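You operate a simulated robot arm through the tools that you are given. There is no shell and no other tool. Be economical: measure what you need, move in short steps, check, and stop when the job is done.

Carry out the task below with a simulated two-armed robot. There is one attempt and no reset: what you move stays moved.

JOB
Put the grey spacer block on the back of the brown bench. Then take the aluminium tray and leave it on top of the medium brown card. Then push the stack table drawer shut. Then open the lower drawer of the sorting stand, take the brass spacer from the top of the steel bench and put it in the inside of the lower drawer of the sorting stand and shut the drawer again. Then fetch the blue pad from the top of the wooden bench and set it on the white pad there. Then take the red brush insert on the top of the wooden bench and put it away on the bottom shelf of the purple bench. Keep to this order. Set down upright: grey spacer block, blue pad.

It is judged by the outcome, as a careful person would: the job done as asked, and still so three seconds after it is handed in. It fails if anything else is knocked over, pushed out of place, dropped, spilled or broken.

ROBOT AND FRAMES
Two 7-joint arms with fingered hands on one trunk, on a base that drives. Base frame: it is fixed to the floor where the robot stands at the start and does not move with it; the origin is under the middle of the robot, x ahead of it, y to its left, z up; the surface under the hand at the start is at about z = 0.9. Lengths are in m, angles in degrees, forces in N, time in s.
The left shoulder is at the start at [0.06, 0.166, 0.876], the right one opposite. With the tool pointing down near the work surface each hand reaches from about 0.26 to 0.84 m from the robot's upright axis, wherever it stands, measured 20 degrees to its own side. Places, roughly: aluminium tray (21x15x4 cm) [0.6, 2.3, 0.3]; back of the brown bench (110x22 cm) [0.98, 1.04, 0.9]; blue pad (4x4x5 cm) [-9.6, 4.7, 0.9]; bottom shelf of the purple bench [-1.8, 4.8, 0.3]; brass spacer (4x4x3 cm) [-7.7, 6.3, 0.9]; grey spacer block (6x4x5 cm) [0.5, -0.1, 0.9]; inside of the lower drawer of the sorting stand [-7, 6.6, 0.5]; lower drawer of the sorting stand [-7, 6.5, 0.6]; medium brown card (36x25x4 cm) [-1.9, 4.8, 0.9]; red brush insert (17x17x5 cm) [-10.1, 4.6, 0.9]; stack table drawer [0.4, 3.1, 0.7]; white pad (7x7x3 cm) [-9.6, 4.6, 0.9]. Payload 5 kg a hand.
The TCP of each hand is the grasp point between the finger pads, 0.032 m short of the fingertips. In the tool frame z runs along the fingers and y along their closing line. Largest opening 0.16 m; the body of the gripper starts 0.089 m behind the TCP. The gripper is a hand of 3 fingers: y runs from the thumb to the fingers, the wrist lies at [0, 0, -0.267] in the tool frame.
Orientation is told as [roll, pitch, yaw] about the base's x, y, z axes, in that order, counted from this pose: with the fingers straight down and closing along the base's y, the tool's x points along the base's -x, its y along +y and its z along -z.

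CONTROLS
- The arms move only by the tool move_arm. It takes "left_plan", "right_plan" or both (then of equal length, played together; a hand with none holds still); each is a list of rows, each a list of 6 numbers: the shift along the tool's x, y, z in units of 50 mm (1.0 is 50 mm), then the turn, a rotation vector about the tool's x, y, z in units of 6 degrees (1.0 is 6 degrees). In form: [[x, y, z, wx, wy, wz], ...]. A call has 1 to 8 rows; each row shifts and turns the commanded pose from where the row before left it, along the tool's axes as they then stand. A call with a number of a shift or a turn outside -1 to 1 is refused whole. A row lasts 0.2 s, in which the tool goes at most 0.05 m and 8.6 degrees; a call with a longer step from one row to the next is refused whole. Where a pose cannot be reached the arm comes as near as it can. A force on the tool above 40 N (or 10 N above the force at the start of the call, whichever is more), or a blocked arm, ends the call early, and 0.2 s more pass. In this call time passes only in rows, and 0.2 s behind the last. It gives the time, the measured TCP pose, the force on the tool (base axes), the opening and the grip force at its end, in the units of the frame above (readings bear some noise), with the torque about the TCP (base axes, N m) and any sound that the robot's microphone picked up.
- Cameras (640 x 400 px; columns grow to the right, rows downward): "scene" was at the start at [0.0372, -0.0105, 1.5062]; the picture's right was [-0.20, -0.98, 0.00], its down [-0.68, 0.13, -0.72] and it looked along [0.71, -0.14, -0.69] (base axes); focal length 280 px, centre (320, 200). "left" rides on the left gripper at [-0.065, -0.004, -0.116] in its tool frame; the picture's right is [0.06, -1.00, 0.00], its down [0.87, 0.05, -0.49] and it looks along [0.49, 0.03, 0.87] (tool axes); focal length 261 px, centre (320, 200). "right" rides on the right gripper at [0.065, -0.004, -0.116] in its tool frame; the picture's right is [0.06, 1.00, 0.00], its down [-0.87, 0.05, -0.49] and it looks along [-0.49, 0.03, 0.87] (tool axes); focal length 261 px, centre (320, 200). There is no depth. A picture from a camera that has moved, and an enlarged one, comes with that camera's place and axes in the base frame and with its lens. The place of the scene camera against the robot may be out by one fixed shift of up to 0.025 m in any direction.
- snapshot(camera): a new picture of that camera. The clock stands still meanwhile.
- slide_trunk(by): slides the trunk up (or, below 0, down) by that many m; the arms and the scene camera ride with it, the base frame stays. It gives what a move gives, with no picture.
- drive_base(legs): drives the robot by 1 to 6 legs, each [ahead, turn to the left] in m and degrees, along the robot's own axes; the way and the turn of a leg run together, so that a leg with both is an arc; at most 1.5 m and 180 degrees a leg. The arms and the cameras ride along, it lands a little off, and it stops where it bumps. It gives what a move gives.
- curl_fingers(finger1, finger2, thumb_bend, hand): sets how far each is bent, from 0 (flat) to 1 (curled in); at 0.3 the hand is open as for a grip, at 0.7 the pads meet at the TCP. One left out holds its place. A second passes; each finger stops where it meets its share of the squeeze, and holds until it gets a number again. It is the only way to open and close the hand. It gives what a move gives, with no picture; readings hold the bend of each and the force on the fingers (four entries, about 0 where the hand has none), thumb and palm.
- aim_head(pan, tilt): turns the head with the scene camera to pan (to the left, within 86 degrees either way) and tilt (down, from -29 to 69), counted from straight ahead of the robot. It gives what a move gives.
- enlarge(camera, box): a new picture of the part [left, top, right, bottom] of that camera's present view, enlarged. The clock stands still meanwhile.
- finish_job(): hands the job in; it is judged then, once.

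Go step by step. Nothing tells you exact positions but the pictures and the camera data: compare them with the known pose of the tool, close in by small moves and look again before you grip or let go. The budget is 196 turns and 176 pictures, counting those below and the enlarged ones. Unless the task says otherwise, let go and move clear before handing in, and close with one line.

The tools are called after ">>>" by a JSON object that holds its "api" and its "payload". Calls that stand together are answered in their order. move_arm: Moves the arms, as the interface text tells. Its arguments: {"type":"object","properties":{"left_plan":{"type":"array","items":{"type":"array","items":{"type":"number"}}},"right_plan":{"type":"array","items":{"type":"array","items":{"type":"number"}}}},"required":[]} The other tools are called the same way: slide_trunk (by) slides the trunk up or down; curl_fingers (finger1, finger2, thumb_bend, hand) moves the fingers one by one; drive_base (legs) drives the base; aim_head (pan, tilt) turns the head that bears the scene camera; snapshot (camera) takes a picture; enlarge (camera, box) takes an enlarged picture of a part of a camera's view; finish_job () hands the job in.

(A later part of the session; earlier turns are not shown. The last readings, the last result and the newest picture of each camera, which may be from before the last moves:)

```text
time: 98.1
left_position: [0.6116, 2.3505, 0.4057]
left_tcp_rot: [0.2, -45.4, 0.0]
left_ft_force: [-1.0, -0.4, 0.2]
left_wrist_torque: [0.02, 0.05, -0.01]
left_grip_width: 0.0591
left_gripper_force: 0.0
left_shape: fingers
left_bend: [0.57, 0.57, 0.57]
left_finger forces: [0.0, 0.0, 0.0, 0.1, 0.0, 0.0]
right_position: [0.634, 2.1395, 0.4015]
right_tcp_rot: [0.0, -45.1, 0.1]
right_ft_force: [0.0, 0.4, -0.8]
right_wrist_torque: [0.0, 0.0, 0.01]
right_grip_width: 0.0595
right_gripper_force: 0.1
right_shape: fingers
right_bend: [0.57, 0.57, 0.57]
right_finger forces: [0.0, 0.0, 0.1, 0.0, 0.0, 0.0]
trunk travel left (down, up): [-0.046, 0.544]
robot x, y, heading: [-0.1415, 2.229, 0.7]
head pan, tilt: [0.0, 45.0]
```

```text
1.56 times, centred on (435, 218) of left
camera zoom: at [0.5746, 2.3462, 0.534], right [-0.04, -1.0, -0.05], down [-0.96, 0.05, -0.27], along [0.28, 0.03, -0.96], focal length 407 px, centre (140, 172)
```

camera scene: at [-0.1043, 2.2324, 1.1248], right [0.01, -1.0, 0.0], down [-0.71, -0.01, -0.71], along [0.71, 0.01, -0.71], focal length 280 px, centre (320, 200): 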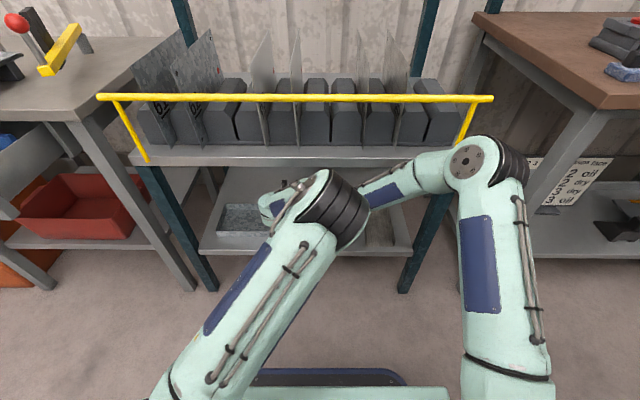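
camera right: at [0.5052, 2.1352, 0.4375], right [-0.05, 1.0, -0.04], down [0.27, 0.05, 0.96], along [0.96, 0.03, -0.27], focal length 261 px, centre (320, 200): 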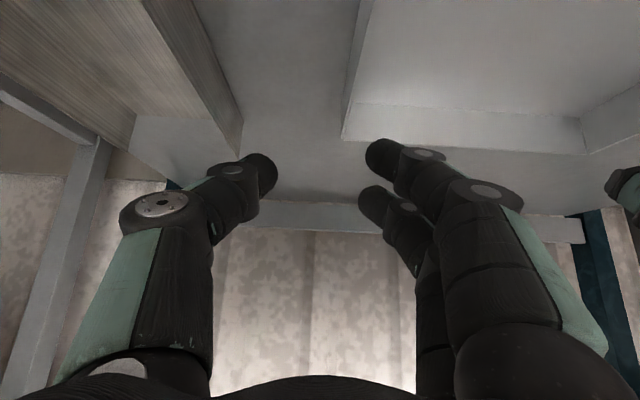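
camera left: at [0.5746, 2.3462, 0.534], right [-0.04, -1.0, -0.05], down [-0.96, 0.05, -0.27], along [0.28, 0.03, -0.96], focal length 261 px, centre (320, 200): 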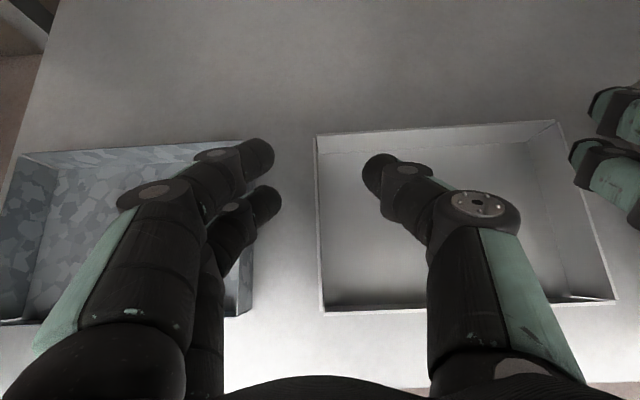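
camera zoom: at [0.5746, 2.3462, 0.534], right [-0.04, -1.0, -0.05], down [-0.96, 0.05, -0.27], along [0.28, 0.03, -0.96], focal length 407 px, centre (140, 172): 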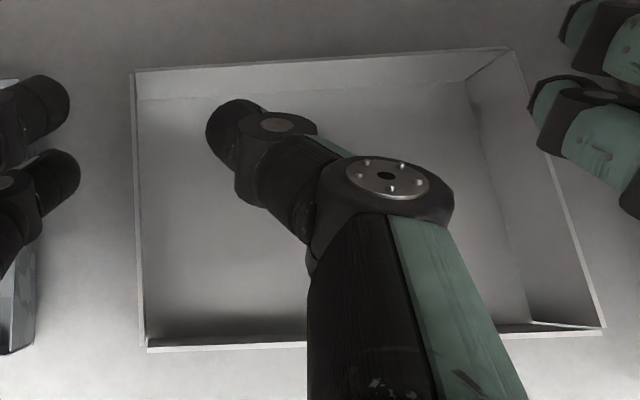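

Combining both views, the rim is at z ≈ 0.335 and the walls are at y ≈ 2.155 and 2.354. I'll correct the right hand and lower with the trunk.

>>> {"api": "move_arm", "payload": {"left_plan": [[0, 0.07, 0, 0, 0, 0]], "right_plan": [[0.26, 0.31, -0.26, 0, 0, 0]]}}

>>> {"api": "slide_trunk", "payload": {"by": -0.044}}

>>> {"api": "snapshot", "payload": {"camera": "left"}}

>>> {"api": "snapshot", "payload": {"camera": "right"}}

```text
time: 98.5
left_position: [0.6119, 2.3552, 0.4063]
left_tcp_rot: [0.4, -45.5, -0.1]
left_ft_force: [-0.8, 0.1, -0.2]
left_wrist_torque: [-0.01, -0.01, -0.05]
left_grip_width: 0.059
left_gripper_force: 0.1
left_shape: fingers
left_bend: [0.57, 0.57, 0.57]
left_finger forces: [0.1, 0.0, 0.0, 0.0, 0.0, 0.0]
right_position: [0.6157, 2.1554, 0.402]
right_tcp_rot: [0.0, -45.1, 0.1]
right_ft_force: [-0.5, 0.1, 0.5]
right_wrist_torque: [0.0, -0.01, 0.02]
right_grip_width: 0.0593
right_gripper_force: 0.0
right_shape: fingers
right_bend: [0.57, 0.57, 0.57]
right_finger forces: [0.0, 0.1, 0.0, 0.0, 0.0, 0.0]
trunk travel left (down, up): [-0.046, 0.544]
robot x, y, heading: [-0.1422, 2.2318, 0.5]
head pan, tilt: [0.0, 45.0]
```

```text
time: 99.4
left_position: [0.6123, 2.3545, 0.3618]
left_tcp_rot: [0.4, -45.6, -0.1]
left_ft_force: [-0.1, 0.2, 1.4]
left_wrist_torque: [0.02, -0.02, 0.04]
left_grip_width: 0.0591
left_gripper_force: 0.1
left_shape: fingers
left_bend: [0.57, 0.57, 0.57]
left_finger forces: [0.1, 0.0, 0.1, 0.0, 0.1, 0.1]
right_position: [0.6153, 2.1559, 0.3585]
right_tcp_rot: [0.0, -45.1, 0.1]
right_ft_force: [0.0, 0.4, 0.0]
right_wrist_torque: [0.01, 0.0, 0.05]
right_grip_width: 0.0596
right_gripper_force: 0.0
right_shape: fingers
right_bend: [0.57, 0.57, 0.57]
right_finger forces: [0.1, 0.1, 0.0, 0.1, 0.0, 0.1]
trunk travel left (down, up): [-0.002, 0.588]
robot x, y, heading: [-0.1439, 2.2286, 0.5]
head pan, tilt: [0.0, 45.0]
```

```text
125 pictures are left
camera left: at [0.5736, 2.3493, 0.4903], right [-0.04, -1.0, -0.05], down [-0.96, 0.05, -0.28], along [0.28, 0.04, -0.96], focal length 261 px, centre (320, 200)
```

left: 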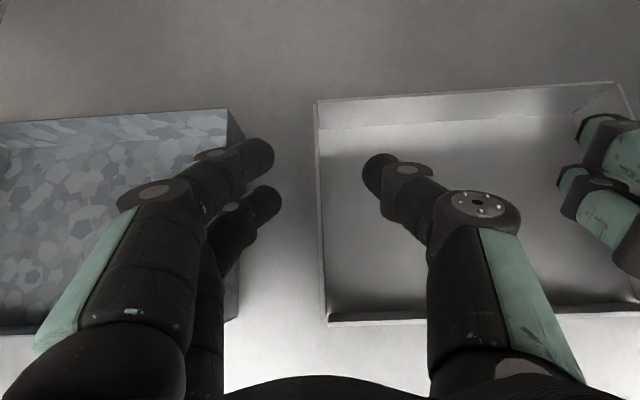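

```text
124 pictures are left
camera right: at [0.4872, 2.1516, 0.3941], right [-0.05, 1.0, -0.04], down [0.27, 0.05, 0.96], along [0.96, 0.03, -0.27], focal length 261 px, centre (320, 200)
```

right: 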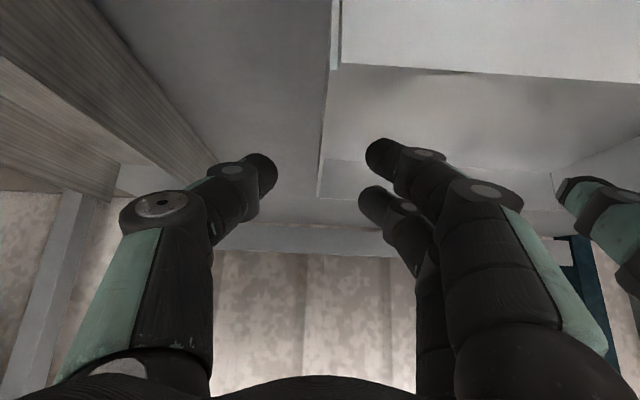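

Both walls are centred between the fingers. Lowering the last 3 cm.

>>> {"api": "move_arm", "payload": {"left_plan": [[0.212, 0, 0.212, 0, 0, 0], [0.212, 0, 0.212, 0, 0, 0]], "right_plan": [[0.2, 0, 0.2, 0, 0, 0], [0.2, 0, 0.2, 0, 0, 0]]}}

>>> {"api": "snapshot", "payload": {"camera": "right"}}

>>> {"api": "snapshot", "payload": {"camera": "left"}}

```text
time: 100.0
left_position: [0.6108, 2.3537, 0.3419]
left_tcp_rot: [0.5, -46.4, -0.2]
left_ft_force: [-3.5, -0.1, 17.7]
left_wrist_torque: [0.67, -0.12, 0.09]
left_grip_width: 0.0591
left_gripper_force: 8.9
left_shape: fingers
left_bend: [0.57, 0.59, 0.57]
left_finger forces: [0.0, 17.2, 0.0, 0.1, 0.1, 0.0]
left hand out of reach, approached as far as the arm can: row 2
right_position: [0.6196, 2.1603, 0.3447]
right_tcp_rot: [0.5, -46.3, 0.1]
right_ft_force: [-2.4, 0.3, 17.6]
right_wrist_torque: [0.63, -0.18, 0.12]
right_grip_width: 0.0552
right_gripper_force: 8.8
right_shape: fingers
right_bend: [0.61, 0.57, 0.57]
right_finger forces: [17.9, 0.1, 0.0, 0.0, 0.0, 0.0]
trunk travel left (down, up): [-0.002, 0.588]
robot x, y, heading: [-0.142, 2.2281, 0.7]
head pan, tilt: [0.0, 45.0]
stopped in row 2 (right hand): the force on the tool passed its limit at 42 N (the readings are from after the stop); the commanded pose is now the measured one
```

```text
123 pictures are left
camera right: at [0.4903, 2.1555, 0.3778], right [-0.05, 1.0, -0.04], down [0.24, 0.05, 0.97], along [0.97, 0.04, -0.25], focal length 261 px, centre (320, 200)
```

right: 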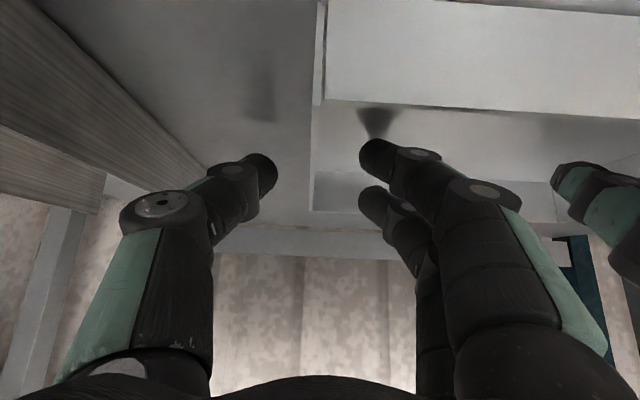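

```text
122 pictures are left
camera left: at [0.5706, 2.3472, 0.47], right [-0.04, -1.0, -0.05], down [-0.96, 0.05, -0.29], along [0.29, 0.04, -0.96], focal length 261 px, centre (320, 200)
```

left: 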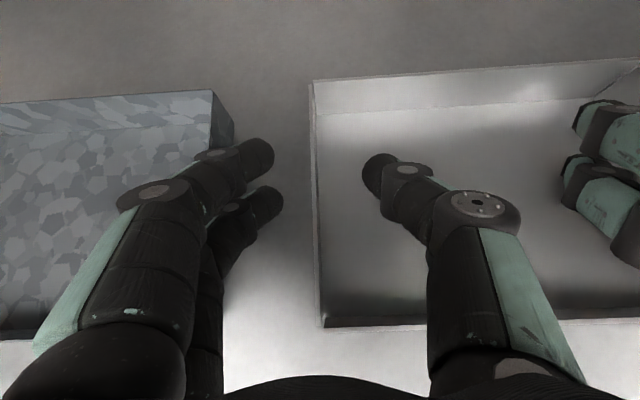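

The lower fingers touch the floor while the wall is between thumb and fingers. I'll lift 4 mm and close both hands on the walls.

>>> {"api": "move_arm", "payload": {"left_plan": [[-0.06, 0, -0.06, 0, 0, 0]], "right_plan": [[-0.06, -0.06, -0.06, 0, 0, 0]]}}

>>> {"api": "curl_fingers", "payload": {"hand": "left", "finger1": 0.72, "finger2": 0.72, "thumb_bend": 0.72}}

>>> {"api": "curl_fingers", "payload": {"hand": "right", "finger1": 0.72, "finger2": 0.72, "thumb_bend": 0.72}}

>>> {"api": "snapshot", "payload": {"camera": "left"}}

>>> {"api": "snapshot", "payload": {"camera": "right"}}

```text
time: 100.4
left_position: [0.6093, 2.3522, 0.3414]
left_tcp_rot: [0.7, -46.3, -0.1]
left_ft_force: [1.5, -0.6, 8.5]
left_wrist_torque: [0.37, -0.2, 0.01]
left_grip_width: 0.0592
left_gripper_force: 4.2
left_shape: fingers
left_bend: [0.57, 0.58, 0.57]
left_finger forces: [0.1, 8.7, 0.0, 0.0, 0.0, 0.1]
right_position: [0.6187, 2.1556, 0.3455]
right_tcp_rot: [0.4, -46.0, 0.0]
right_ft_force: [-1.0, 1.0, 14.6]
right_wrist_torque: [0.57, -0.19, 0.0]
right_grip_width: 0.0584
right_gripper_force: 6.9
right_shape: fingers
right_bend: [0.59, 0.57, 0.57]
right_finger forces: [13.9, 0.1, 0.1, 0.0, 0.0, 0.0]
trunk travel left (down, up): [-0.002, 0.588]
robot x, y, heading: [-0.1438, 2.2262, 0.4]
head pan, tilt: [0.0, 45.0]
```

```text
time: 101.4
left_position: [0.6095, 2.3534, 0.3423]
left_tcp_rot: [0.6, -46.2, -0.2]
left_ft_force: [-1.3, 4.1, -1.7]
left_wrist_torque: [0.06, 0.11, 0.07]
left_grip_width: 0.0117
left_gripper_force: 4.4
left_shape: fingers
left_bend: [0.71, 0.71, 0.71]
left_finger forces: [2.9, 3.6, 0.0, 0.0, 2.4, 0.0]
right_position: [0.6186, 2.1569, 0.3449]
right_tcp_rot: [0.4, -45.9, -0.1]
right_ft_force: [0.0, 0.3, 20.5]
right_wrist_torque: [0.75, -0.29, -0.02]
right_grip_width: 0.0576
right_gripper_force: 10.3
right_shape: fingers
right_bend: [0.6, 0.57, 0.57]
right_finger forces: [20.8, 0.0, 0.0, 0.0, 0.0, 0.0]
trunk travel left (down, up): [-0.002, 0.588]
robot x, y, heading: [-0.1398, 2.2252, 0.5]
head pan, tilt: [0.0, 45.0]
```

```text
time: 102.4
left_position: [0.6086, 2.3532, 0.3411]
left_tcp_rot: [0.5, -46.1, -0.2]
left_ft_force: [0.4, 3.5, -1.2]
left_wrist_torque: [0.04, 0.03, 0.08]
left_grip_width: 0.0118
left_gripper_force: 4.4
left_shape: fingers
left_bend: [0.71, 0.71, 0.71]
left_finger forces: [3.4, 2.9, 0.0, 0.0, 2.8, 0.0]
right_position: [0.6184, 2.1551, 0.3435]
right_tcp_rot: [0.3, -45.8, 0.0]
right_ft_force: [0.3, -4.1, -0.1]
right_wrist_torque: [-0.06, 0.0, -0.04]
right_grip_width: 0.0116
right_gripper_force: 4.2
right_shape: fingers
right_bend: [0.72, 0.71, 0.69]
right_finger forces: [1.5, 1.2, 0.0, 0.1, 6.3, 0.0]
trunk travel left (down, up): [-0.002, 0.588]
robot x, y, heading: [-0.1422, 2.2236, 0.7]
head pan, tilt: [0.0, 45.0]
```

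```text
121 pictures are left
camera left: at [0.5703, 2.3474, 0.4695], right [-0.04, -1.0, -0.05], down [-0.96, 0.05, -0.28], along [0.29, 0.04, -0.96], focal length 261 px, centre (320, 200)
```

left: 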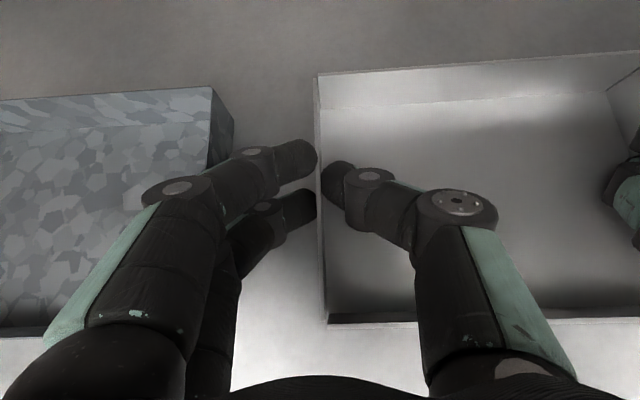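

```text
120 pictures are left
camera right: at [0.4901, 2.1512, 0.3773], right [-0.05, 1.0, -0.04], down [0.25, 0.05, 0.97], along [0.97, 0.04, -0.25], focal length 261 px, centre (320, 200)
```

right: 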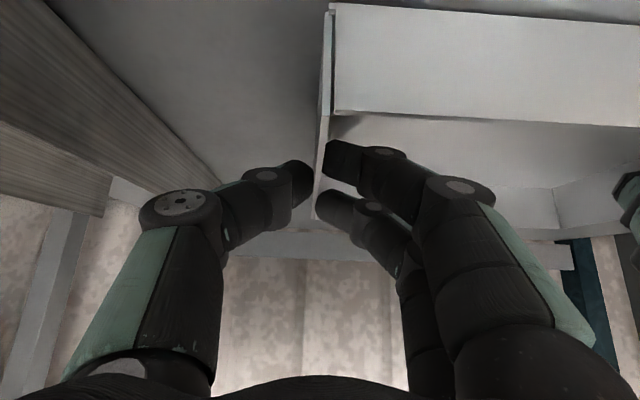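

Both walls are pinched. I'll squeeze harder and lift a little with the trunk to check.

>>> {"api": "curl_fingers", "payload": {"hand": "left", "finger1": 0.85, "finger2": 0.85, "thumb_bend": 0.85}}

>>> {"api": "curl_fingers", "payload": {"hand": "right", "finger1": 0.85, "finger2": 0.85, "thumb_bend": 0.85}}

>>> {"api": "slide_trunk", "payload": {"by": 0.03}}

>>> {"api": "snapshot", "payload": {"camera": "left"}}

>>> {"api": "snapshot", "payload": {"camera": "right"}}

```text
time: 103.4
left_position: [0.6098, 2.352, 0.3417]
left_tcp_rot: [0.6, -46.1, -0.2]
left_ft_force: [-0.2, 0.0, -1.4]
left_wrist_torque: [0.04, 0.0, 0.0]
left_grip_width: 0.0099
left_gripper_force: 23.6
left_shape: fingers
left_bend: [0.75, 0.74, 0.73]
left_finger forces: [11.8, 11.9, 0.1, 0.0, 23.5, 0.1]
right_position: [0.619, 2.1574, 0.3442]
right_tcp_rot: [0.4, -45.8, 0.0]
right_ft_force: [-0.7, 0.2, -1.6]
right_wrist_torque: [0.02, 0.02, -0.01]
right_grip_width: 0.0121
right_gripper_force: 4.0
right_shape: fingers
right_bend: [0.72, 0.71, 0.69]
right_finger forces: [2.6, 1.9, 0.1, 0.1, 4.2, 0.1]
trunk travel left (down, up): [-0.002, 0.588]
robot x, y, heading: [-0.1414, 2.2234, 0.6]
head pan, tilt: [0.0, 45.0]
```

```text
time: 104.4
left_position: [0.609, 2.3519, 0.3404]
left_tcp_rot: [0.6, -46.1, -0.3]
left_ft_force: [-0.2, 0.3, -0.6]
left_wrist_torque: [-0.01, 0.0, 0.03]
left_grip_width: 0.0094
left_gripper_force: 24.0
left_shape: fingers
left_bend: [0.75, 0.74, 0.73]
left_finger forces: [11.7, 11.9, 0.1, 0.0, 24.1, 0.1]
right_position: [0.618, 2.1565, 0.344]
right_tcp_rot: [0.4, -45.8, 0.0]
right_ft_force: [-0.9, 1.1, -1.1]
right_wrist_torque: [-0.01, 0.03, 0.02]
right_grip_width: 0.0097
right_gripper_force: 24.2
right_shape: fingers
right_bend: [0.75, 0.75, 0.72]
right_finger forces: [12.7, 12.0, 0.0, 0.0, 23.5, 0.1]
trunk travel left (down, up): [-0.002, 0.588]
robot x, y, heading: [-0.145, 2.2283, 0.5]
head pan, tilt: [0.0, 45.0]
```

```text
time: 105.2
left_position: [0.6099, 2.3524, 0.3698]
left_tcp_rot: [0.6, -46.0, -0.2]
left_ft_force: [1.1, -1.3, -1.6]
left_wrist_torque: [0.02, -0.03, -0.01]
left_grip_width: 0.0096
left_gripper_force: 23.9
left_shape: fingers
left_bend: [0.75, 0.74, 0.73]
left_finger forces: [11.5, 12.1, 0.1, 0.0, 24.1, 0.1]
right_position: [0.6187, 2.1573, 0.374]
right_tcp_rot: [0.4, -45.9, 0.0]
right_ft_force: [0.3, 0.8, -1.7]
right_wrist_torque: [-0.02, 0.03, -0.03]
right_grip_width: 0.0095
right_gripper_force: 24.2
right_shape: fingers
right_bend: [0.75, 0.75, 0.72]
right_finger forces: [12.7, 12.1, 0.0, 0.0, 23.3, 0.0]
trunk travel left (down, up): [-0.032, 0.558]
robot x, y, heading: [-0.1417, 2.2268, 0.7]
head pan, tilt: [0.0, 45.0]
```

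```text
119 pictures are left
camera left: at [0.5704, 2.3471, 0.4994], right [-0.04, -1.0, -0.05], down [-0.96, 0.05, -0.28], along [0.29, 0.04, -0.96], focal length 261 px, centre (320, 200)
```

left: 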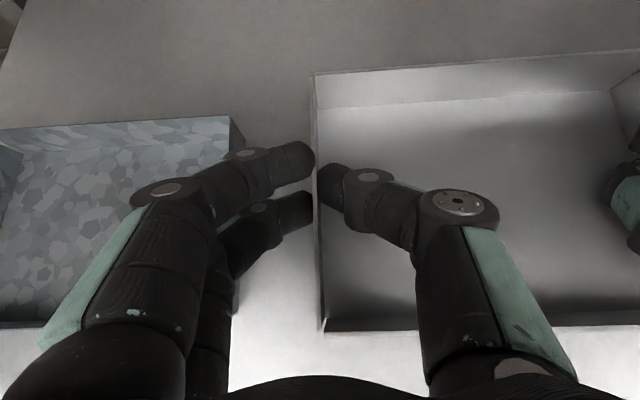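

```text
118 pictures are left
camera right: at [0.4902, 2.1516, 0.4075], right [-0.05, 1.0, -0.04], down [0.25, 0.05, 0.97], along [0.97, 0.04, -0.25], focal length 261 px, centre (320, 200)
```

right: 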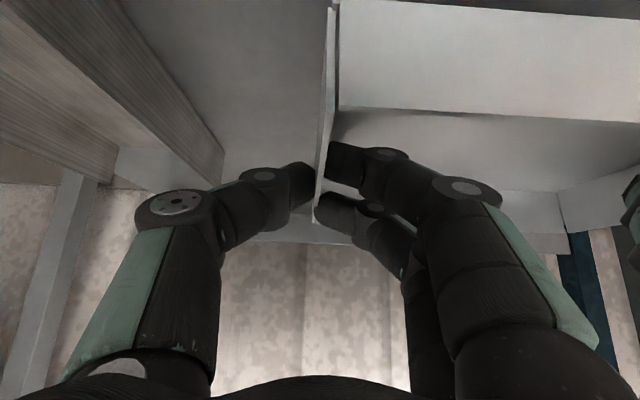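

The tray is held level by both hands. Backing straight out from under the rack.

>>> {"api": "drive_base", "payload": {"legs": [[-0.4, 0]]}}

>>> {"api": "snapshot", "payload": {"camera": "scene"}}

```text
time: 107.6
left_position: [0.213, 2.3542, 0.3708]
left_tcp_rot: [0.6, -46.1, 0.4]
left_ft_force: [0.4, -1.5, -0.7]
left_wrist_torque: [0.0, -0.01, 0.01]
left_grip_width: 0.0097
left_gripper_force: 23.5
left_shape: fingers
left_bend: [0.75, 0.74, 0.73]
left_finger forces: [11.4, 11.8, 0.0, 0.0, 24.2, 0.1]
right_position: [0.2245, 2.1569, 0.374]
right_tcp_rot: [0.5, -45.8, 0.6]
right_ft_force: [0.0, 1.3, -1.2]
right_wrist_torque: [-0.02, 0.02, 0.01]
right_grip_width: 0.0096
right_gripper_force: 24.2
right_shape: fingers
right_bend: [0.75, 0.75, 0.72]
right_finger forces: [12.9, 12.1, 0.0, 0.1, 23.3, 0.0]
trunk travel left (down, up): [-0.032, 0.558]
robot x, y, heading: [-0.5358, 2.2208, 1.4]
head pan, tilt: [0.0, 45.0]
```

```text
117 pictures are left
camera scene: at [-0.4991, 2.2268, 1.1108], right [0.02, -1.0, 0.0], down [-0.71, -0.01, -0.71], along [0.71, 0.01, -0.71], focal length 280 px, centre (320, 200)
```

scene: 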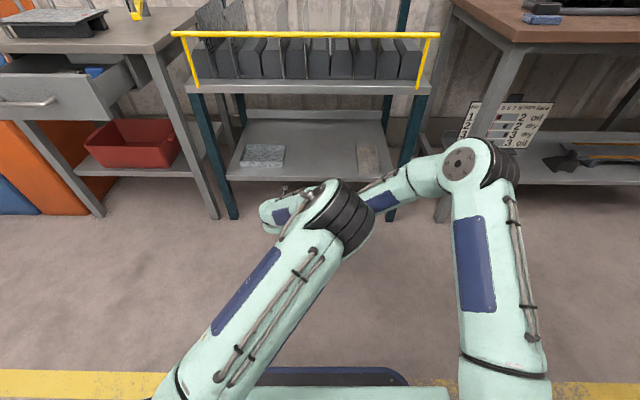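

The tray is free. I'll raise the trunk partway, turn left and look for the purple bench near [-1.8, 4.8].

>>> {"api": "slide_trunk", "payload": {"by": 0.3}}

>>> {"api": "drive_base", "payload": {"legs": [[-0.1, 0], [0, 90]]}}

>>> {"api": "aim_head", "payload": {"pan": 20, "tilt": 20}}

>>> {"api": "snapshot", "payload": {"camera": "scene"}}

```text
time: 110.6
left_position: [0.2133, 2.3527, 0.6708]
left_tcp_rot: [0.6, -46.0, 0.4]
left_ft_force: [-0.2, -1.2, -1.5]
left_wrist_torque: [0.0, 0.03, 0.0]
left_grip_width: 0.0097
left_gripper_force: 23.6
left_shape: fingers
left_bend: [0.75, 0.74, 0.73]
left_finger forces: [11.7, 11.9, 0.0, 0.1, 24.2, 0.1]
right_position: [0.2245, 2.1579, 0.6734]
right_tcp_rot: [0.5, -45.8, 0.6]
right_ft_force: [1.2, 0.9, -2.0]
right_wrist_torque: [0.0, 0.04, -0.03]
right_grip_width: 0.0096
right_gripper_force: 24.3
right_shape: fingers
right_bend: [0.75, 0.75, 0.72]
right_finger forces: [12.7, 12.1, 0.0, 0.0, 23.6, 0.1]
trunk travel left (down, up): [-0.332, 0.258]
robot x, y, heading: [-0.5361, 2.22, 1.3]
head pan, tilt: [0.0, 45.0]
```

```text
time: 115.7
left_position: [-0.7477, 2.9721, 0.6721]
left_tcp_rot: [0.7, -46.1, 88.9]
left_ft_force: [1.1, 0.1, -1.2]
left_wrist_torque: [0.01, 0.01, 0.01]
left_grip_width: 0.0092
left_gripper_force: 24.2
left_shape: fingers
left_bend: [0.75, 0.74, 0.73]
left_finger forces: [11.8, 12.0, 0.0, 0.0, 24.0, 0.0]
right_position: [-0.5521, 2.9778, 0.6736]
right_tcp_rot: [0.4, -45.9, 89.0]
right_ft_force: [-0.8, 0.1, -1.1]
right_wrist_torque: [0.01, -0.01, -0.02]
right_grip_width: 0.0098
right_gripper_force: 23.8
right_shape: fingers
right_bend: [0.75, 0.75, 0.72]
right_finger forces: [12.6, 12.1, 0.0, 0.1, 23.4, 0.0]
trunk travel left (down, up): [-0.332, 0.258]
robot x, y, heading: [-0.6356, 2.2131, 89.5]
head pan, tilt: [0.0, 45.0]
```

```text
time: 116.6
left_position: [-0.7476, 2.9724, 0.671]
left_tcp_rot: [0.6, -46.0, 88.9]
left_ft_force: [-0.1, 0.3, -1.2]
left_wrist_torque: [0.02, 0.0, 0.01]
left_grip_width: 0.0098
left_gripper_force: 24.2
left_shape: fingers
left_bend: [0.75, 0.74, 0.73]
left_finger forces: [12.0, 12.0, 0.0, 0.0, 23.8, 0.1]
right_position: [-0.5516, 2.9776, 0.6734]
right_tcp_rot: [0.4, -45.8, 89.0]
right_ft_force: [0.1, -0.1, -1.4]
right_wrist_torque: [-0.03, -0.04, -0.05]
right_grip_width: 0.0095
right_gripper_force: 24.2
right_shape: fingers
right_bend: [0.75, 0.75, 0.72]
right_finger forces: [12.5, 11.9, 0.0, 0.0, 23.7, 0.0]
trunk travel left (down, up): [-0.332, 0.258]
robot x, y, heading: [-0.635, 2.2176, 89.7]
head pan, tilt: [20.0, 20.0]
```

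```text
116 pictures are left
camera scene: at [-0.6805, 2.282, 1.4494], right [0.94, 0.33, 0.0], down [0.11, -0.32, -0.94], along [-0.31, 0.89, -0.34], focal length 280 px, centre (320, 200)
```

scene: 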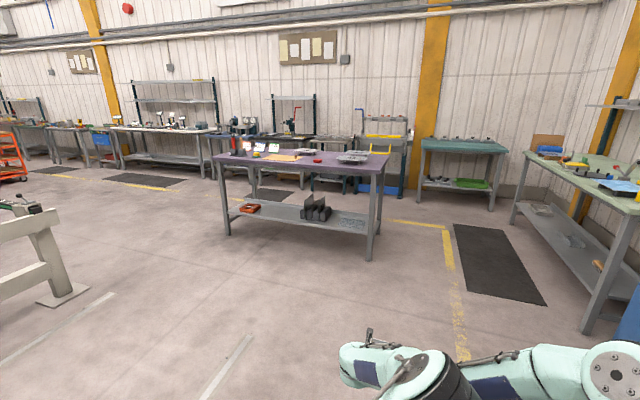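

The purple bench stands mid-room (front edge y ≈ 4.6, x from -2.6 to -0.95). I'll first raise the tray evenly with both arms, then drive toward it.

>>> {"api": "move_arm", "payload": {"left_plan": [[-0.36, 0, -0.347, 0, 0, 0], [-0.36, 0, -0.347, 0, 0, 0], [-0.36, 0, -0.347, 0, 0, 0], [-0.36, 0, -0.347, 0, 0, 0]], "right_plan": [[-0.36, 0, -0.347, 0, 0, 0], [-0.36, 0, -0.347, 0, 0, 0], [-0.36, 0, -0.347, 0, 0, 0], [-0.36, 0, -0.347, 0, 0, 0]]}}

>>> {"api": "snapshot", "payload": {"camera": "left"}}

```text
time: 117.6
left_position: [-0.7478, 2.971, 0.7702]
left_tcp_rot: [0.5, -45.9, 88.7]
left_ft_force: [0.9, -0.2, -1.1]
left_wrist_torque: [0.02, -0.02, 0.01]
left_grip_width: 0.0099
left_gripper_force: 24.2
left_shape: fingers
left_bend: [0.75, 0.74, 0.73]
left_finger forces: [11.9, 11.3, 0.0, 0.0, 24.3, 0.0]
right_position: [-0.5513, 2.9774, 0.7736]
right_tcp_rot: [0.3, -45.7, 89.2]
right_ft_force: [-2.0, -0.1, -2.0]
right_wrist_torque: [0.0, -0.03, -0.02]
right_grip_width: 0.0097
right_gripper_force: 24.3
right_shape: fingers
right_bend: [0.75, 0.75, 0.72]
right_finger forces: [12.8, 12.3, 0.1, 0.0, 23.2, 0.0]
trunk travel left (down, up): [-0.332, 0.258]
robot x, y, heading: [-0.6344, 2.216, 89.6]
head pan, tilt: [20.0, 20.0]
```

```text
115 pictures are left
camera left: at [-0.7436, 2.9332, 0.8992], right [1.0, -0.06, -0.05], down [-0.07, -0.96, -0.28], along [-0.03, 0.29, -0.96], focal length 261 px, centre (320, 200)
```

left: 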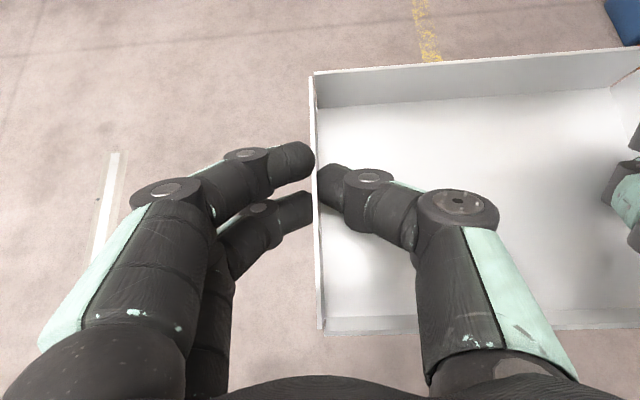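

Synchronous lifting works. Driving to a spot in front of the purple bench at about (-1.85, 3.6).

>>> {"api": "drive_base", "payload": {"legs": [[0, 41.5], [0.92, 0], [0.92, 0], [0, -41.5]]}}

>>> {"api": "slide_trunk", "payload": {"by": 0.25}}

>>> {"api": "aim_head", "payload": {"pan": 0, "tilt": 30}}

>>> {"api": "snapshot", "payload": {"camera": "scene"}}

```text
time: 130.9
left_position: [-2.0125, 4.3505, 0.7712]
left_tcp_rot: [0.6, -46.1, 89.6]
left_ft_force: [2.6, -0.2, -1.2]
left_wrist_torque: [-0.01, -0.02, -0.02]
left_grip_width: 0.0097
left_gripper_force: 24.2
left_shape: fingers
left_bend: [0.75, 0.74, 0.74]
left_finger forces: [11.4, 11.1, 0.1, 0.0, 24.6, 0.0]
right_position: [-1.8161, 4.3594, 0.7733]
right_tcp_rot: [0.4, -45.8, 89.8]
right_ft_force: [-1.1, -0.7, -0.3]
right_wrist_torque: [0.01, 0.04, 0.02]
right_grip_width: 0.0097
right_gripper_force: 24.1
right_shape: fingers
right_bend: [0.75, 0.75, 0.72]
right_finger forces: [13.1, 12.4, 0.1, 0.0, 22.6, 0.1]
trunk travel left (down, up): [-0.332, 0.258]
robot x, y, heading: [-1.8877, 3.6008, 90.6]
head pan, tilt: [20.0, 20.0]
```

```text
time: 133.5
left_position: [-2.012, 4.3509, 1.0206]
left_tcp_rot: [0.7, -46.0, 89.5]
left_ft_force: [1.7, 0.2, -1.6]
left_wrist_torque: [0.0, 0.01, 0.0]
left_grip_width: 0.0101
left_gripper_force: 23.4
left_shape: fingers
left_bend: [0.75, 0.74, 0.74]
left_finger forces: [11.5, 11.4, 0.0, 0.0, 24.3, 0.1]
right_position: [-1.8155, 4.3604, 1.0234]
right_tcp_rot: [0.4, -45.8, 89.8]
right_ft_force: [-0.9, 0.1, -1.2]
right_wrist_torque: [-0.01, -0.04, -0.03]
right_grip_width: 0.0096
right_gripper_force: 23.8
right_shape: fingers
right_bend: [0.75, 0.75, 0.72]
right_finger forces: [12.8, 12.3, 0.0, 0.0, 23.0, 0.1]
trunk travel left (down, up): [-0.582, 0.008]
robot x, y, heading: [-1.8913, 3.5972, 90.6]
head pan, tilt: [20.0, 20.0]
```

```text
time: 134.3
left_position: [-2.0117, 4.3508, 1.0201]
left_tcp_rot: [0.6, -46.2, 89.6]
left_ft_force: [1.5, 1.0, -1.3]
left_wrist_torque: [0.03, 0.0, 0.02]
left_grip_width: 0.0099
left_gripper_force: 23.3
left_shape: fingers
left_bend: [0.75, 0.74, 0.74]
left_finger forces: [11.6, 11.4, 0.0, 0.0, 24.4, 0.1]
right_position: [-1.8158, 4.3603, 1.0233]
right_tcp_rot: [0.4, -45.8, 89.8]
right_ft_force: [-1.0, 0.0, -1.3]
right_wrist_torque: [0.03, -0.04, 0.02]
right_grip_width: 0.0097
right_gripper_force: 24.2
right_shape: fingers
right_bend: [0.75, 0.75, 0.72]
right_finger forces: [12.8, 12.3, 0.1, 0.1, 22.8, 0.0]
trunk travel left (down, up): [-0.582, 0.008]
robot x, y, heading: [-1.8957, 3.6031, 90.6]
head pan, tilt: [0.0, 30.0]
```

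```text
114 pictures are left
camera scene: at [-1.9035, 3.6654, 1.6835], right [1.0, 0.01, 0.0], down [0.0, -0.5, -0.87], along [-0.01, 0.87, -0.5], focal length 280 px, centre (320, 200)
```

scene: 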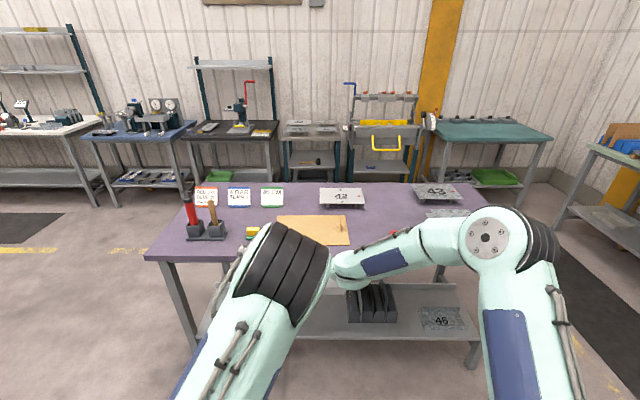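

The card is on the purple bench at about (313, 230) in view. Zooming in for its extent.

>>> {"api": "enlarge", "payload": {"camera": "scene", "box": [170, 170, 470, 300]}}

>>> {"api": "snapshot", "payload": {"camera": "left"}}

>>> {"api": "snapshot", "payload": {"camera": "right"}}

```text
2.13 times, centred on (320, 235) of scene
camera zoom: at [-1.9035, 3.6654, 1.6835], right [1.0, 0.01, 0.0], down [0.0, -0.5, -0.87], along [-0.01, 0.87, -0.5], focal length 597 px, centre (320, 125)
```

zoom: 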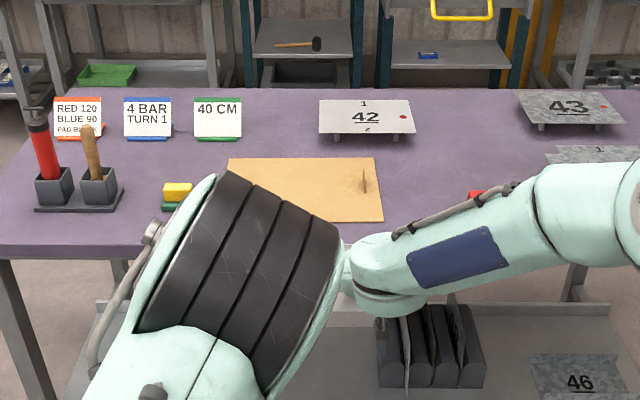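

```text
112 pictures are left
camera left: at [-2.0078, 4.3127, 1.1489], right [1.0, -0.04, -0.05], down [-0.06, -0.96, -0.28], along [-0.04, 0.29, -0.96], focal length 261 px, centre (320, 200)
```

left: 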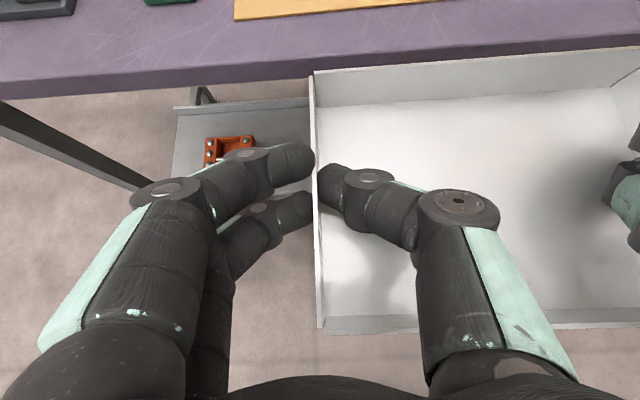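

```text
111 pictures are left
camera right: at [-1.8114, 4.2316, 1.0572], right [-1.0, -0.04, -0.04], down [-0.05, 0.25, 0.97], along [-0.03, 0.97, -0.25], focal length 261 px, centre (320, 200)
```

right: 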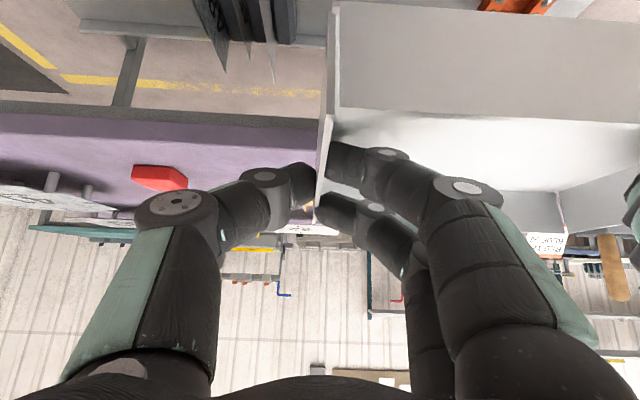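

The card is about x -2.14…-1.79, y 4.64…4.88, with something small upright near its right edge. I'll move the tray slightly left, drive forward over it, and look from close.

>>> {"api": "move_arm", "payload": {"left_plan": [[0, 0.57, 0, 0, 0, 0], [0, 0.57, 0, 0, 0, 0], [0, 0.57, 0, 0, 0, 0]], "right_plan": [[0, 0.57, 0, 0, 0, 0], [0, 0.57, 0, 0, 0, 0], [0, 0.57, 0, 0, 0, 0]]}}

>>> {"api": "enlarge", "payload": {"camera": "scene", "box": [260, 200, 380, 270]}}

```text
time: 135.1
left_position: [-2.0919, 4.3346, 1.0255]
left_tcp_rot: [0.8, -46.2, 89.8]
left_ft_force: [-8.9, -0.9, -0.7]
left_wrist_torque: [0.0, 0.1, 0.18]
left_grip_width: 0.0104
left_gripper_force: 23.2
left_shape: fingers
left_bend: [0.75, 0.74, 0.74]
left_finger forces: [14.4, 13.4, 0.0, 0.1, 18.9, 0.0]
left hand out of reach, approached as far as the arm can: row 2, 3
right_position: [-1.9001, 4.3606, 1.023]
right_tcp_rot: [0.1, -45.9, 89.8]
right_ft_force: [8.3, 0.6, -1.8]
right_wrist_torque: [0.01, -0.16, -0.1]
right_grip_width: 0.0091
right_gripper_force: 22.2
right_shape: fingers
right_bend: [0.75, 0.75, 0.72]
right_finger forces: [8.2, 10.1, 0.0, 0.1, 27.2, 0.1]
trunk travel left (down, up): [-0.582, 0.008]
robot x, y, heading: [-1.891, 3.5982, 90.6]
head pan, tilt: [0.0, 30.0]
```

```text
5.33 times, centred on (320, 235) of scene
camera zoom: at [-1.9055, 3.6651, 1.6835], right [1.0, 0.01, 0.0], down [0.01, -0.5, -0.87], along [-0.01, 0.87, -0.5], focal length 1492 px, centre (320, 13)
```

zoom: 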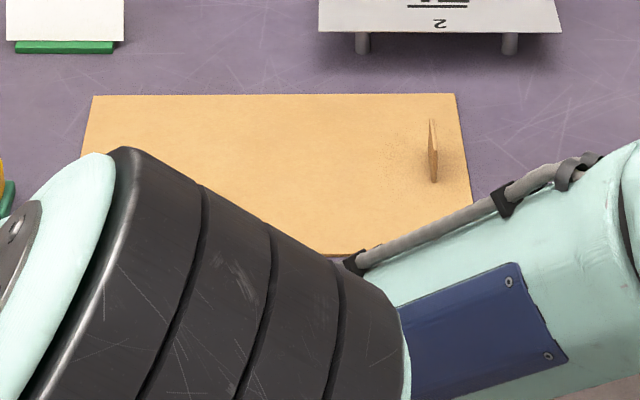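

The left arm is at its limit sideways, so I'll undo most of that shift to relax the tray and use a slight base turn instead. The card has a thin upright fin near its right edge, and I'll keep the tray left of it.

>>> {"api": "move_arm", "payload": {"left_plan": [[0, -0.57, 0, 0, 0, 0], [0, -0.57, 0, 0, 0, 0]], "right_plan": [[0, -0.57, 0, 0, 0, 0], [0, -0.57, 0, 0, 0, 0]]}}

>>> {"api": "snapshot", "payload": {"camera": "left"}}

```text
time: 135.7
left_position: [-2.0325, 4.3357, 1.0242]
left_tcp_rot: [0.7, -46.0, 89.6]
left_ft_force: [-12.5, -0.7, -1.0]
left_wrist_torque: [-0.03, 0.2, 0.3]
left_grip_width: 0.0108
left_gripper_force: 23.4
left_shape: fingers
left_bend: [0.75, 0.74, 0.74]
left_finger forces: [15.7, 14.2, 0.1, 0.0, 17.3, 0.0]
right_position: [-1.8419, 4.3613, 1.0247]
right_tcp_rot: [0.4, -45.7, 89.6]
right_ft_force: [13.7, 1.4, -1.8]
right_wrist_torque: [0.04, -0.17, -0.1]
right_grip_width: 0.0091
right_gripper_force: 22.9
right_shape: fingers
right_bend: [0.75, 0.75, 0.72]
right_finger forces: [7.2, 9.0, 0.1, 0.0, 28.8, 0.0]
trunk travel left (down, up): [-0.582, 0.008]
robot x, y, heading: [-1.8904, 3.5971, 90.4]
head pan, tilt: [0.0, 30.0]
```

```text
109 pictures are left
camera left: at [-2.0278, 4.2965, 1.1526], right [1.0, -0.04, -0.05], down [-0.05, -0.96, -0.28], along [-0.04, 0.29, -0.96], focal length 261 px, centre (320, 200)
```

left: 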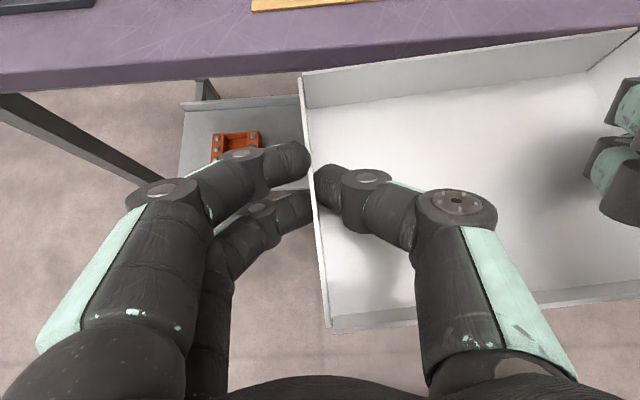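

The tray is slightly skewed with some internal force; I'll re-align the left hand by 1.6 cm forward.

>>> {"api": "move_arm", "payload": {"left_plan": [[-0.222, 0.05, 0.23, 0, 0, 0]]}}

>>> {"api": "snapshot", "payload": {"camera": "left"}}

```text
time: 136.1
left_position: [-2.034, 4.3531, 1.0245]
left_tcp_rot: [0.7, -45.9, 89.6]
left_ft_force: [-12.9, -0.6, -1.4]
left_wrist_torque: [-0.02, 0.22, 0.16]
left_grip_width: 0.0101
left_gripper_force: 22.4
left_shape: fingers
left_bend: [0.75, 0.74, 0.74]
left_finger forces: [13.8, 15.2, 0.0, 0.1, 16.2, 0.0]
right_position: [-1.8436, 4.3618, 1.0237]
right_tcp_rot: [0.4, -45.8, 89.7]
right_ft_force: [13.2, 0.2, -1.3]
right_wrist_torque: [0.03, -0.16, -0.21]
right_grip_width: 0.0097
right_gripper_force: 23.8
right_shape: fingers
right_bend: [0.75, 0.75, 0.72]
right_finger forces: [9.3, 7.4, 0.1, 0.1, 29.8, 0.0]
trunk travel left (down, up): [-0.582, 0.008]
robot x, y, heading: [-1.8874, 3.5964, 90.4]
head pan, tilt: [0.0, 30.0]
```

```text
108 pictures are left
camera left: at [-2.0297, 4.3135, 1.1526], right [1.0, -0.04, -0.05], down [-0.06, -0.96, -0.28], along [-0.04, 0.29, -0.96], focal length 261 px, centre (320, 200)
```

left: 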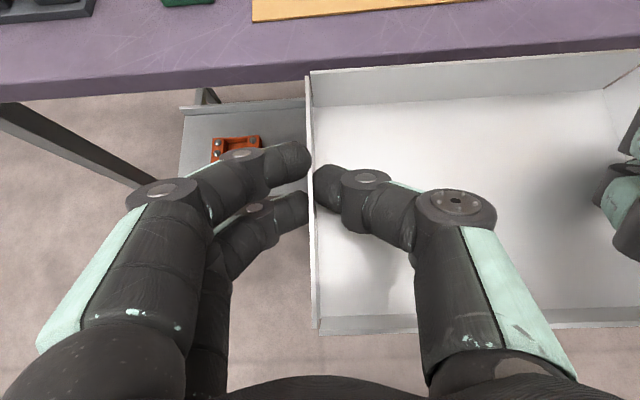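

Aligned again. I'll relax the squeeze by 5 mm, then drive in over the card.

>>> {"api": "move_arm", "payload": {"left_plan": [[0, 0.06, 0, 0, 0, 0]], "right_plan": [[0, -0.06, 0, 0, 0, 0]]}}

>>> {"api": "drive_base", "payload": {"legs": [[0, 3.2], [0.4, 0]]}}

>>> {"api": "snapshot", "payload": {"camera": "left"}}

>>> {"api": "snapshot", "payload": {"camera": "right"}}

>>> {"api": "snapshot", "payload": {"camera": "scene"}}

```text
time: 136.5
left_position: [-2.0352, 4.3518, 1.0241]
left_tcp_rot: [0.5, -46.1, 89.5]
left_ft_force: [-5.9, -0.5, -0.8]
left_wrist_torque: [-0.01, 0.11, 0.09]
left_grip_width: 0.0096
left_gripper_force: 22.9
left_shape: fingers
left_bend: [0.75, 0.74, 0.74]
left_finger forces: [12.3, 13.2, 0.1, 0.0, 19.6, 0.0]
right_position: [-1.842, 4.3606, 1.0243]
right_tcp_rot: [0.5, -45.7, 89.9]
right_ft_force: [6.1, 0.2, -1.3]
right_wrist_torque: [0.0, -0.09, -0.13]
right_grip_width: 0.0098
right_gripper_force: 23.5
right_shape: fingers
right_bend: [0.75, 0.75, 0.73]
right_finger forces: [10.3, 10.1, 0.1, 0.0, 26.5, 0.0]
trunk travel left (down, up): [-0.582, 0.008]
robot x, y, heading: [-1.8904, 3.5987, 90.6]
head pan, tilt: [0.0, 30.0]
```

```text
time: 139.5
left_position: [-2.0972, 4.7428, 1.0234]
left_tcp_rot: [0.6, -46.0, 92.4]
left_ft_force: [4.0, 0.5, -2.7]
left_wrist_torque: [-0.02, -0.02, -0.04]
left_grip_width: 0.0094
left_gripper_force: 22.7
left_shape: fingers
left_bend: [0.75, 0.74, 0.74]
left_finger forces: [10.5, 10.6, 0.0, 0.1, 25.1, 0.1]
right_position: [-1.9026, 4.762, 1.0238]
right_tcp_rot: [0.4, -45.9, 92.6]
right_ft_force: [-4.8, 0.4, -1.7]
right_wrist_torque: [-0.01, 0.06, -0.04]
right_grip_width: 0.0096
right_gripper_force: 23.4
right_shape: fingers
right_bend: [0.75, 0.75, 0.73]
right_finger forces: [13.4, 12.3, 0.1, 0.0, 21.1, 0.1]
trunk travel left (down, up): [-0.582, 0.008]
robot x, y, heading: [-1.9117, 3.9962, 93.1]
head pan, tilt: [0.0, 30.0]
```

```text
107 pictures are left
camera left: at [-2.091, 4.7054, 1.1518], right [1.0, 0.0, -0.05], down [-0.01, -0.96, -0.28], along [-0.05, 0.28, -0.96], focal length 261 px, centre (320, 200)
```

left: 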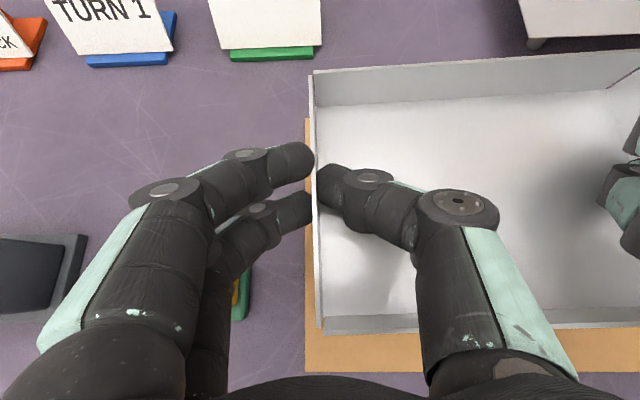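

```text
106 pictures are left
camera right: at [-1.8918, 4.6336, 1.0578], right [-0.99, -0.09, -0.04], down [-0.06, 0.25, 0.97], along [-0.08, 0.96, -0.26], focal length 261 px, centre (320, 200)
```

right: 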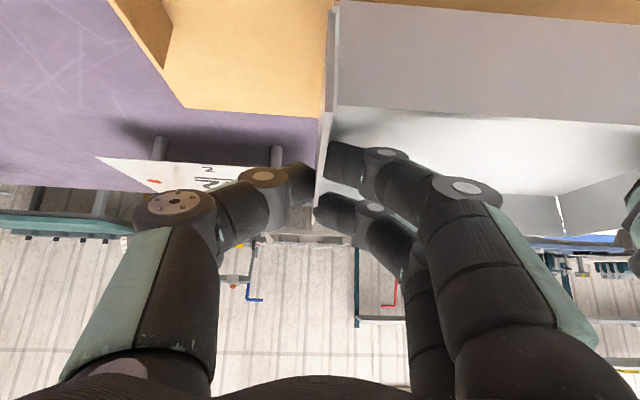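

```text
105 pictures are left
camera scene: at [-1.9301, 4.0658, 1.6834], right [1.0, 0.06, 0.0], down [0.03, -0.5, -0.87], along [-0.05, 0.86, -0.5], focal length 280 px, centre (320, 200)
```

scene: 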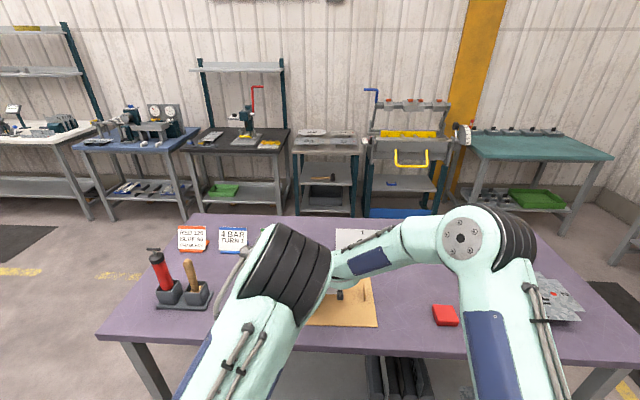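

The tray is over the card and inside its edges, well left of the fin. Lowering with the trunk.

>>> {"api": "slide_trunk", "payload": {"by": -0.06}}

>>> {"api": "snapshot", "payload": {"camera": "left"}}

>>> {"api": "snapshot", "payload": {"camera": "right"}}

```text
time: 140.5
left_position: [-2.0956, 4.7426, 0.965]
left_tcp_rot: [0.6, -46.1, 92.3]
left_ft_force: [2.3, -0.1, -0.9]
left_wrist_torque: [-0.03, -0.03, -0.01]
left_grip_width: 0.0094
left_gripper_force: 23.6
left_shape: fingers
left_bend: [0.75, 0.74, 0.74]
left_finger forces: [11.3, 11.3, 0.0, 0.1, 24.0, 0.1]
right_position: [-1.9035, 4.7607, 0.9647]
right_tcp_rot: [0.4, -45.8, 92.6]
right_ft_force: [-0.4, -0.6, -1.4]
right_wrist_torque: [-0.01, 0.01, -0.04]
right_grip_width: 0.0097
right_gripper_force: 23.5
right_shape: fingers
right_bend: [0.75, 0.75, 0.73]
right_finger forces: [12.7, 11.7, 0.0, 0.0, 22.4, 0.0]
trunk travel left (down, up): [-0.522, 0.068]
robot x, y, heading: [-1.916, 3.9953, 93.5]
head pan, tilt: [0.0, 30.0]
```

```text
104 pictures are left
camera left: at [-2.0908, 4.7043, 1.0927], right [1.0, 0.0, -0.05], down [-0.01, -0.96, -0.28], along [-0.05, 0.28, -0.96], focal length 261 px, centre (320, 200)
```

left: 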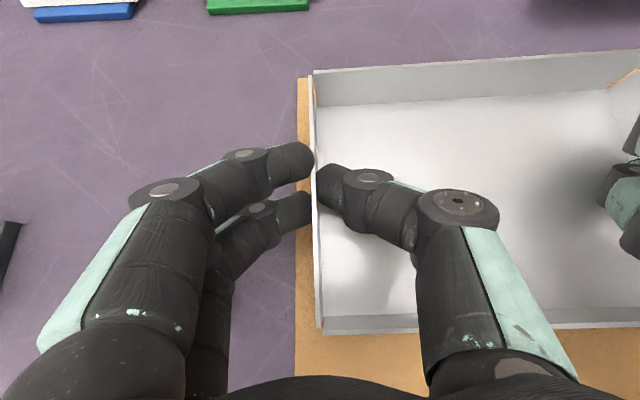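

```text
103 pictures are left
camera right: at [-1.8919, 4.6325, 0.9986], right [-0.99, -0.09, -0.04], down [-0.06, 0.25, 0.97], along [-0.08, 0.96, -0.25], focal length 261 px, centre (320, 200)
```

right: 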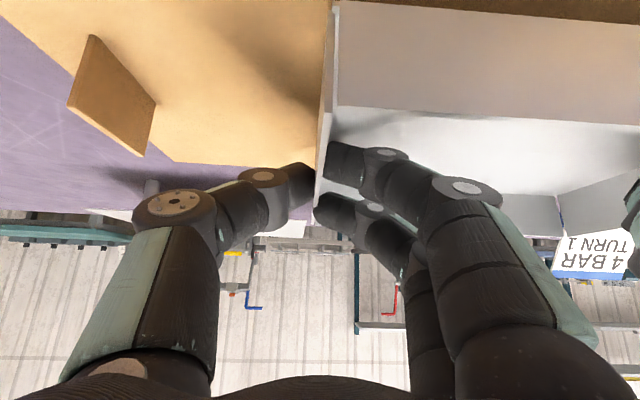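

Clear of the fin. Lowering the last centimetre.

>>> {"api": "slide_trunk", "payload": {"by": -0.008}}

>>> {"api": "slide_trunk", "payload": {"by": -0.005}}

>>> {"api": "snapshot", "payload": {"camera": "right"}}

```text
time: 141.0
left_position: [-2.0969, 4.7425, 0.9576]
left_tcp_rot: [0.6, -46.1, 92.3]
left_ft_force: [1.4, 0.5, -1.2]
left_wrist_torque: [0.0, -0.02, 0.02]
left_grip_width: 0.0096
left_gripper_force: 23.4
left_shape: fingers
left_bend: [0.75, 0.74, 0.74]
left_finger forces: [11.2, 11.4, 0.0, 0.0, 24.3, 0.0]
right_position: [-1.9015, 4.7607, 0.9564]
right_tcp_rot: [0.4, -45.9, 92.6]
right_ft_force: [-2.0, -0.1, -2.3]
right_wrist_torque: [-0.04, 0.02, -0.06]
right_grip_width: 0.0097
right_gripper_force: 23.7
right_shape: fingers
right_bend: [0.75, 0.75, 0.73]
right_finger forces: [12.8, 11.7, 0.0, 0.0, 22.3, 0.1]
trunk travel left (down, up): [-0.514, 0.076]
robot x, y, heading: [-1.9121, 3.9979, 92.9]
head pan, tilt: [0.0, 30.0]
```

```text
time: 141.6
left_position: [-2.0968, 4.7425, 0.9511]
left_tcp_rot: [0.6, -46.2, 92.3]
left_ft_force: [1.8, 0.1, -1.7]
left_wrist_torque: [0.04, 0.01, 0.0]
left_grip_width: 0.0098
left_gripper_force: 23.4
left_shape: fingers
left_bend: [0.75, 0.74, 0.74]
left_finger forces: [11.3, 11.3, 0.0, 0.1, 24.2, 0.0]
right_position: [-1.9018, 4.7607, 0.9516]
right_tcp_rot: [0.4, -45.8, 92.6]
right_ft_force: [-1.6, 0.6, -0.8]
right_wrist_torque: [0.01, 0.05, -0.02]
right_grip_width: 0.0096
right_gripper_force: 23.3
right_shape: fingers
right_bend: [0.75, 0.75, 0.73]
right_finger forces: [12.9, 11.8, 0.1, 0.0, 22.1, 0.1]
trunk travel left (down, up): [-0.509, 0.081]
robot x, y, heading: [-1.9114, 3.9981, 93.1]
head pan, tilt: [0.0, 30.0]
```

```text
102 pictures are left
camera right: at [-1.8918, 4.6326, 0.9854], right [-0.99, -0.09, -0.04], down [-0.06, 0.25, 0.97], along [-0.08, 0.96, -0.25], focal length 261 px, centre (320, 200)
```

right: 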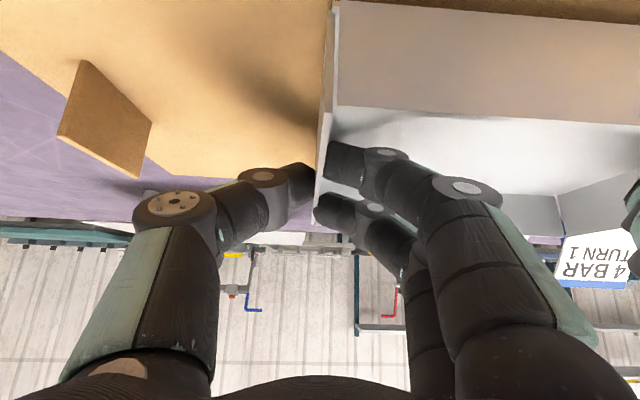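

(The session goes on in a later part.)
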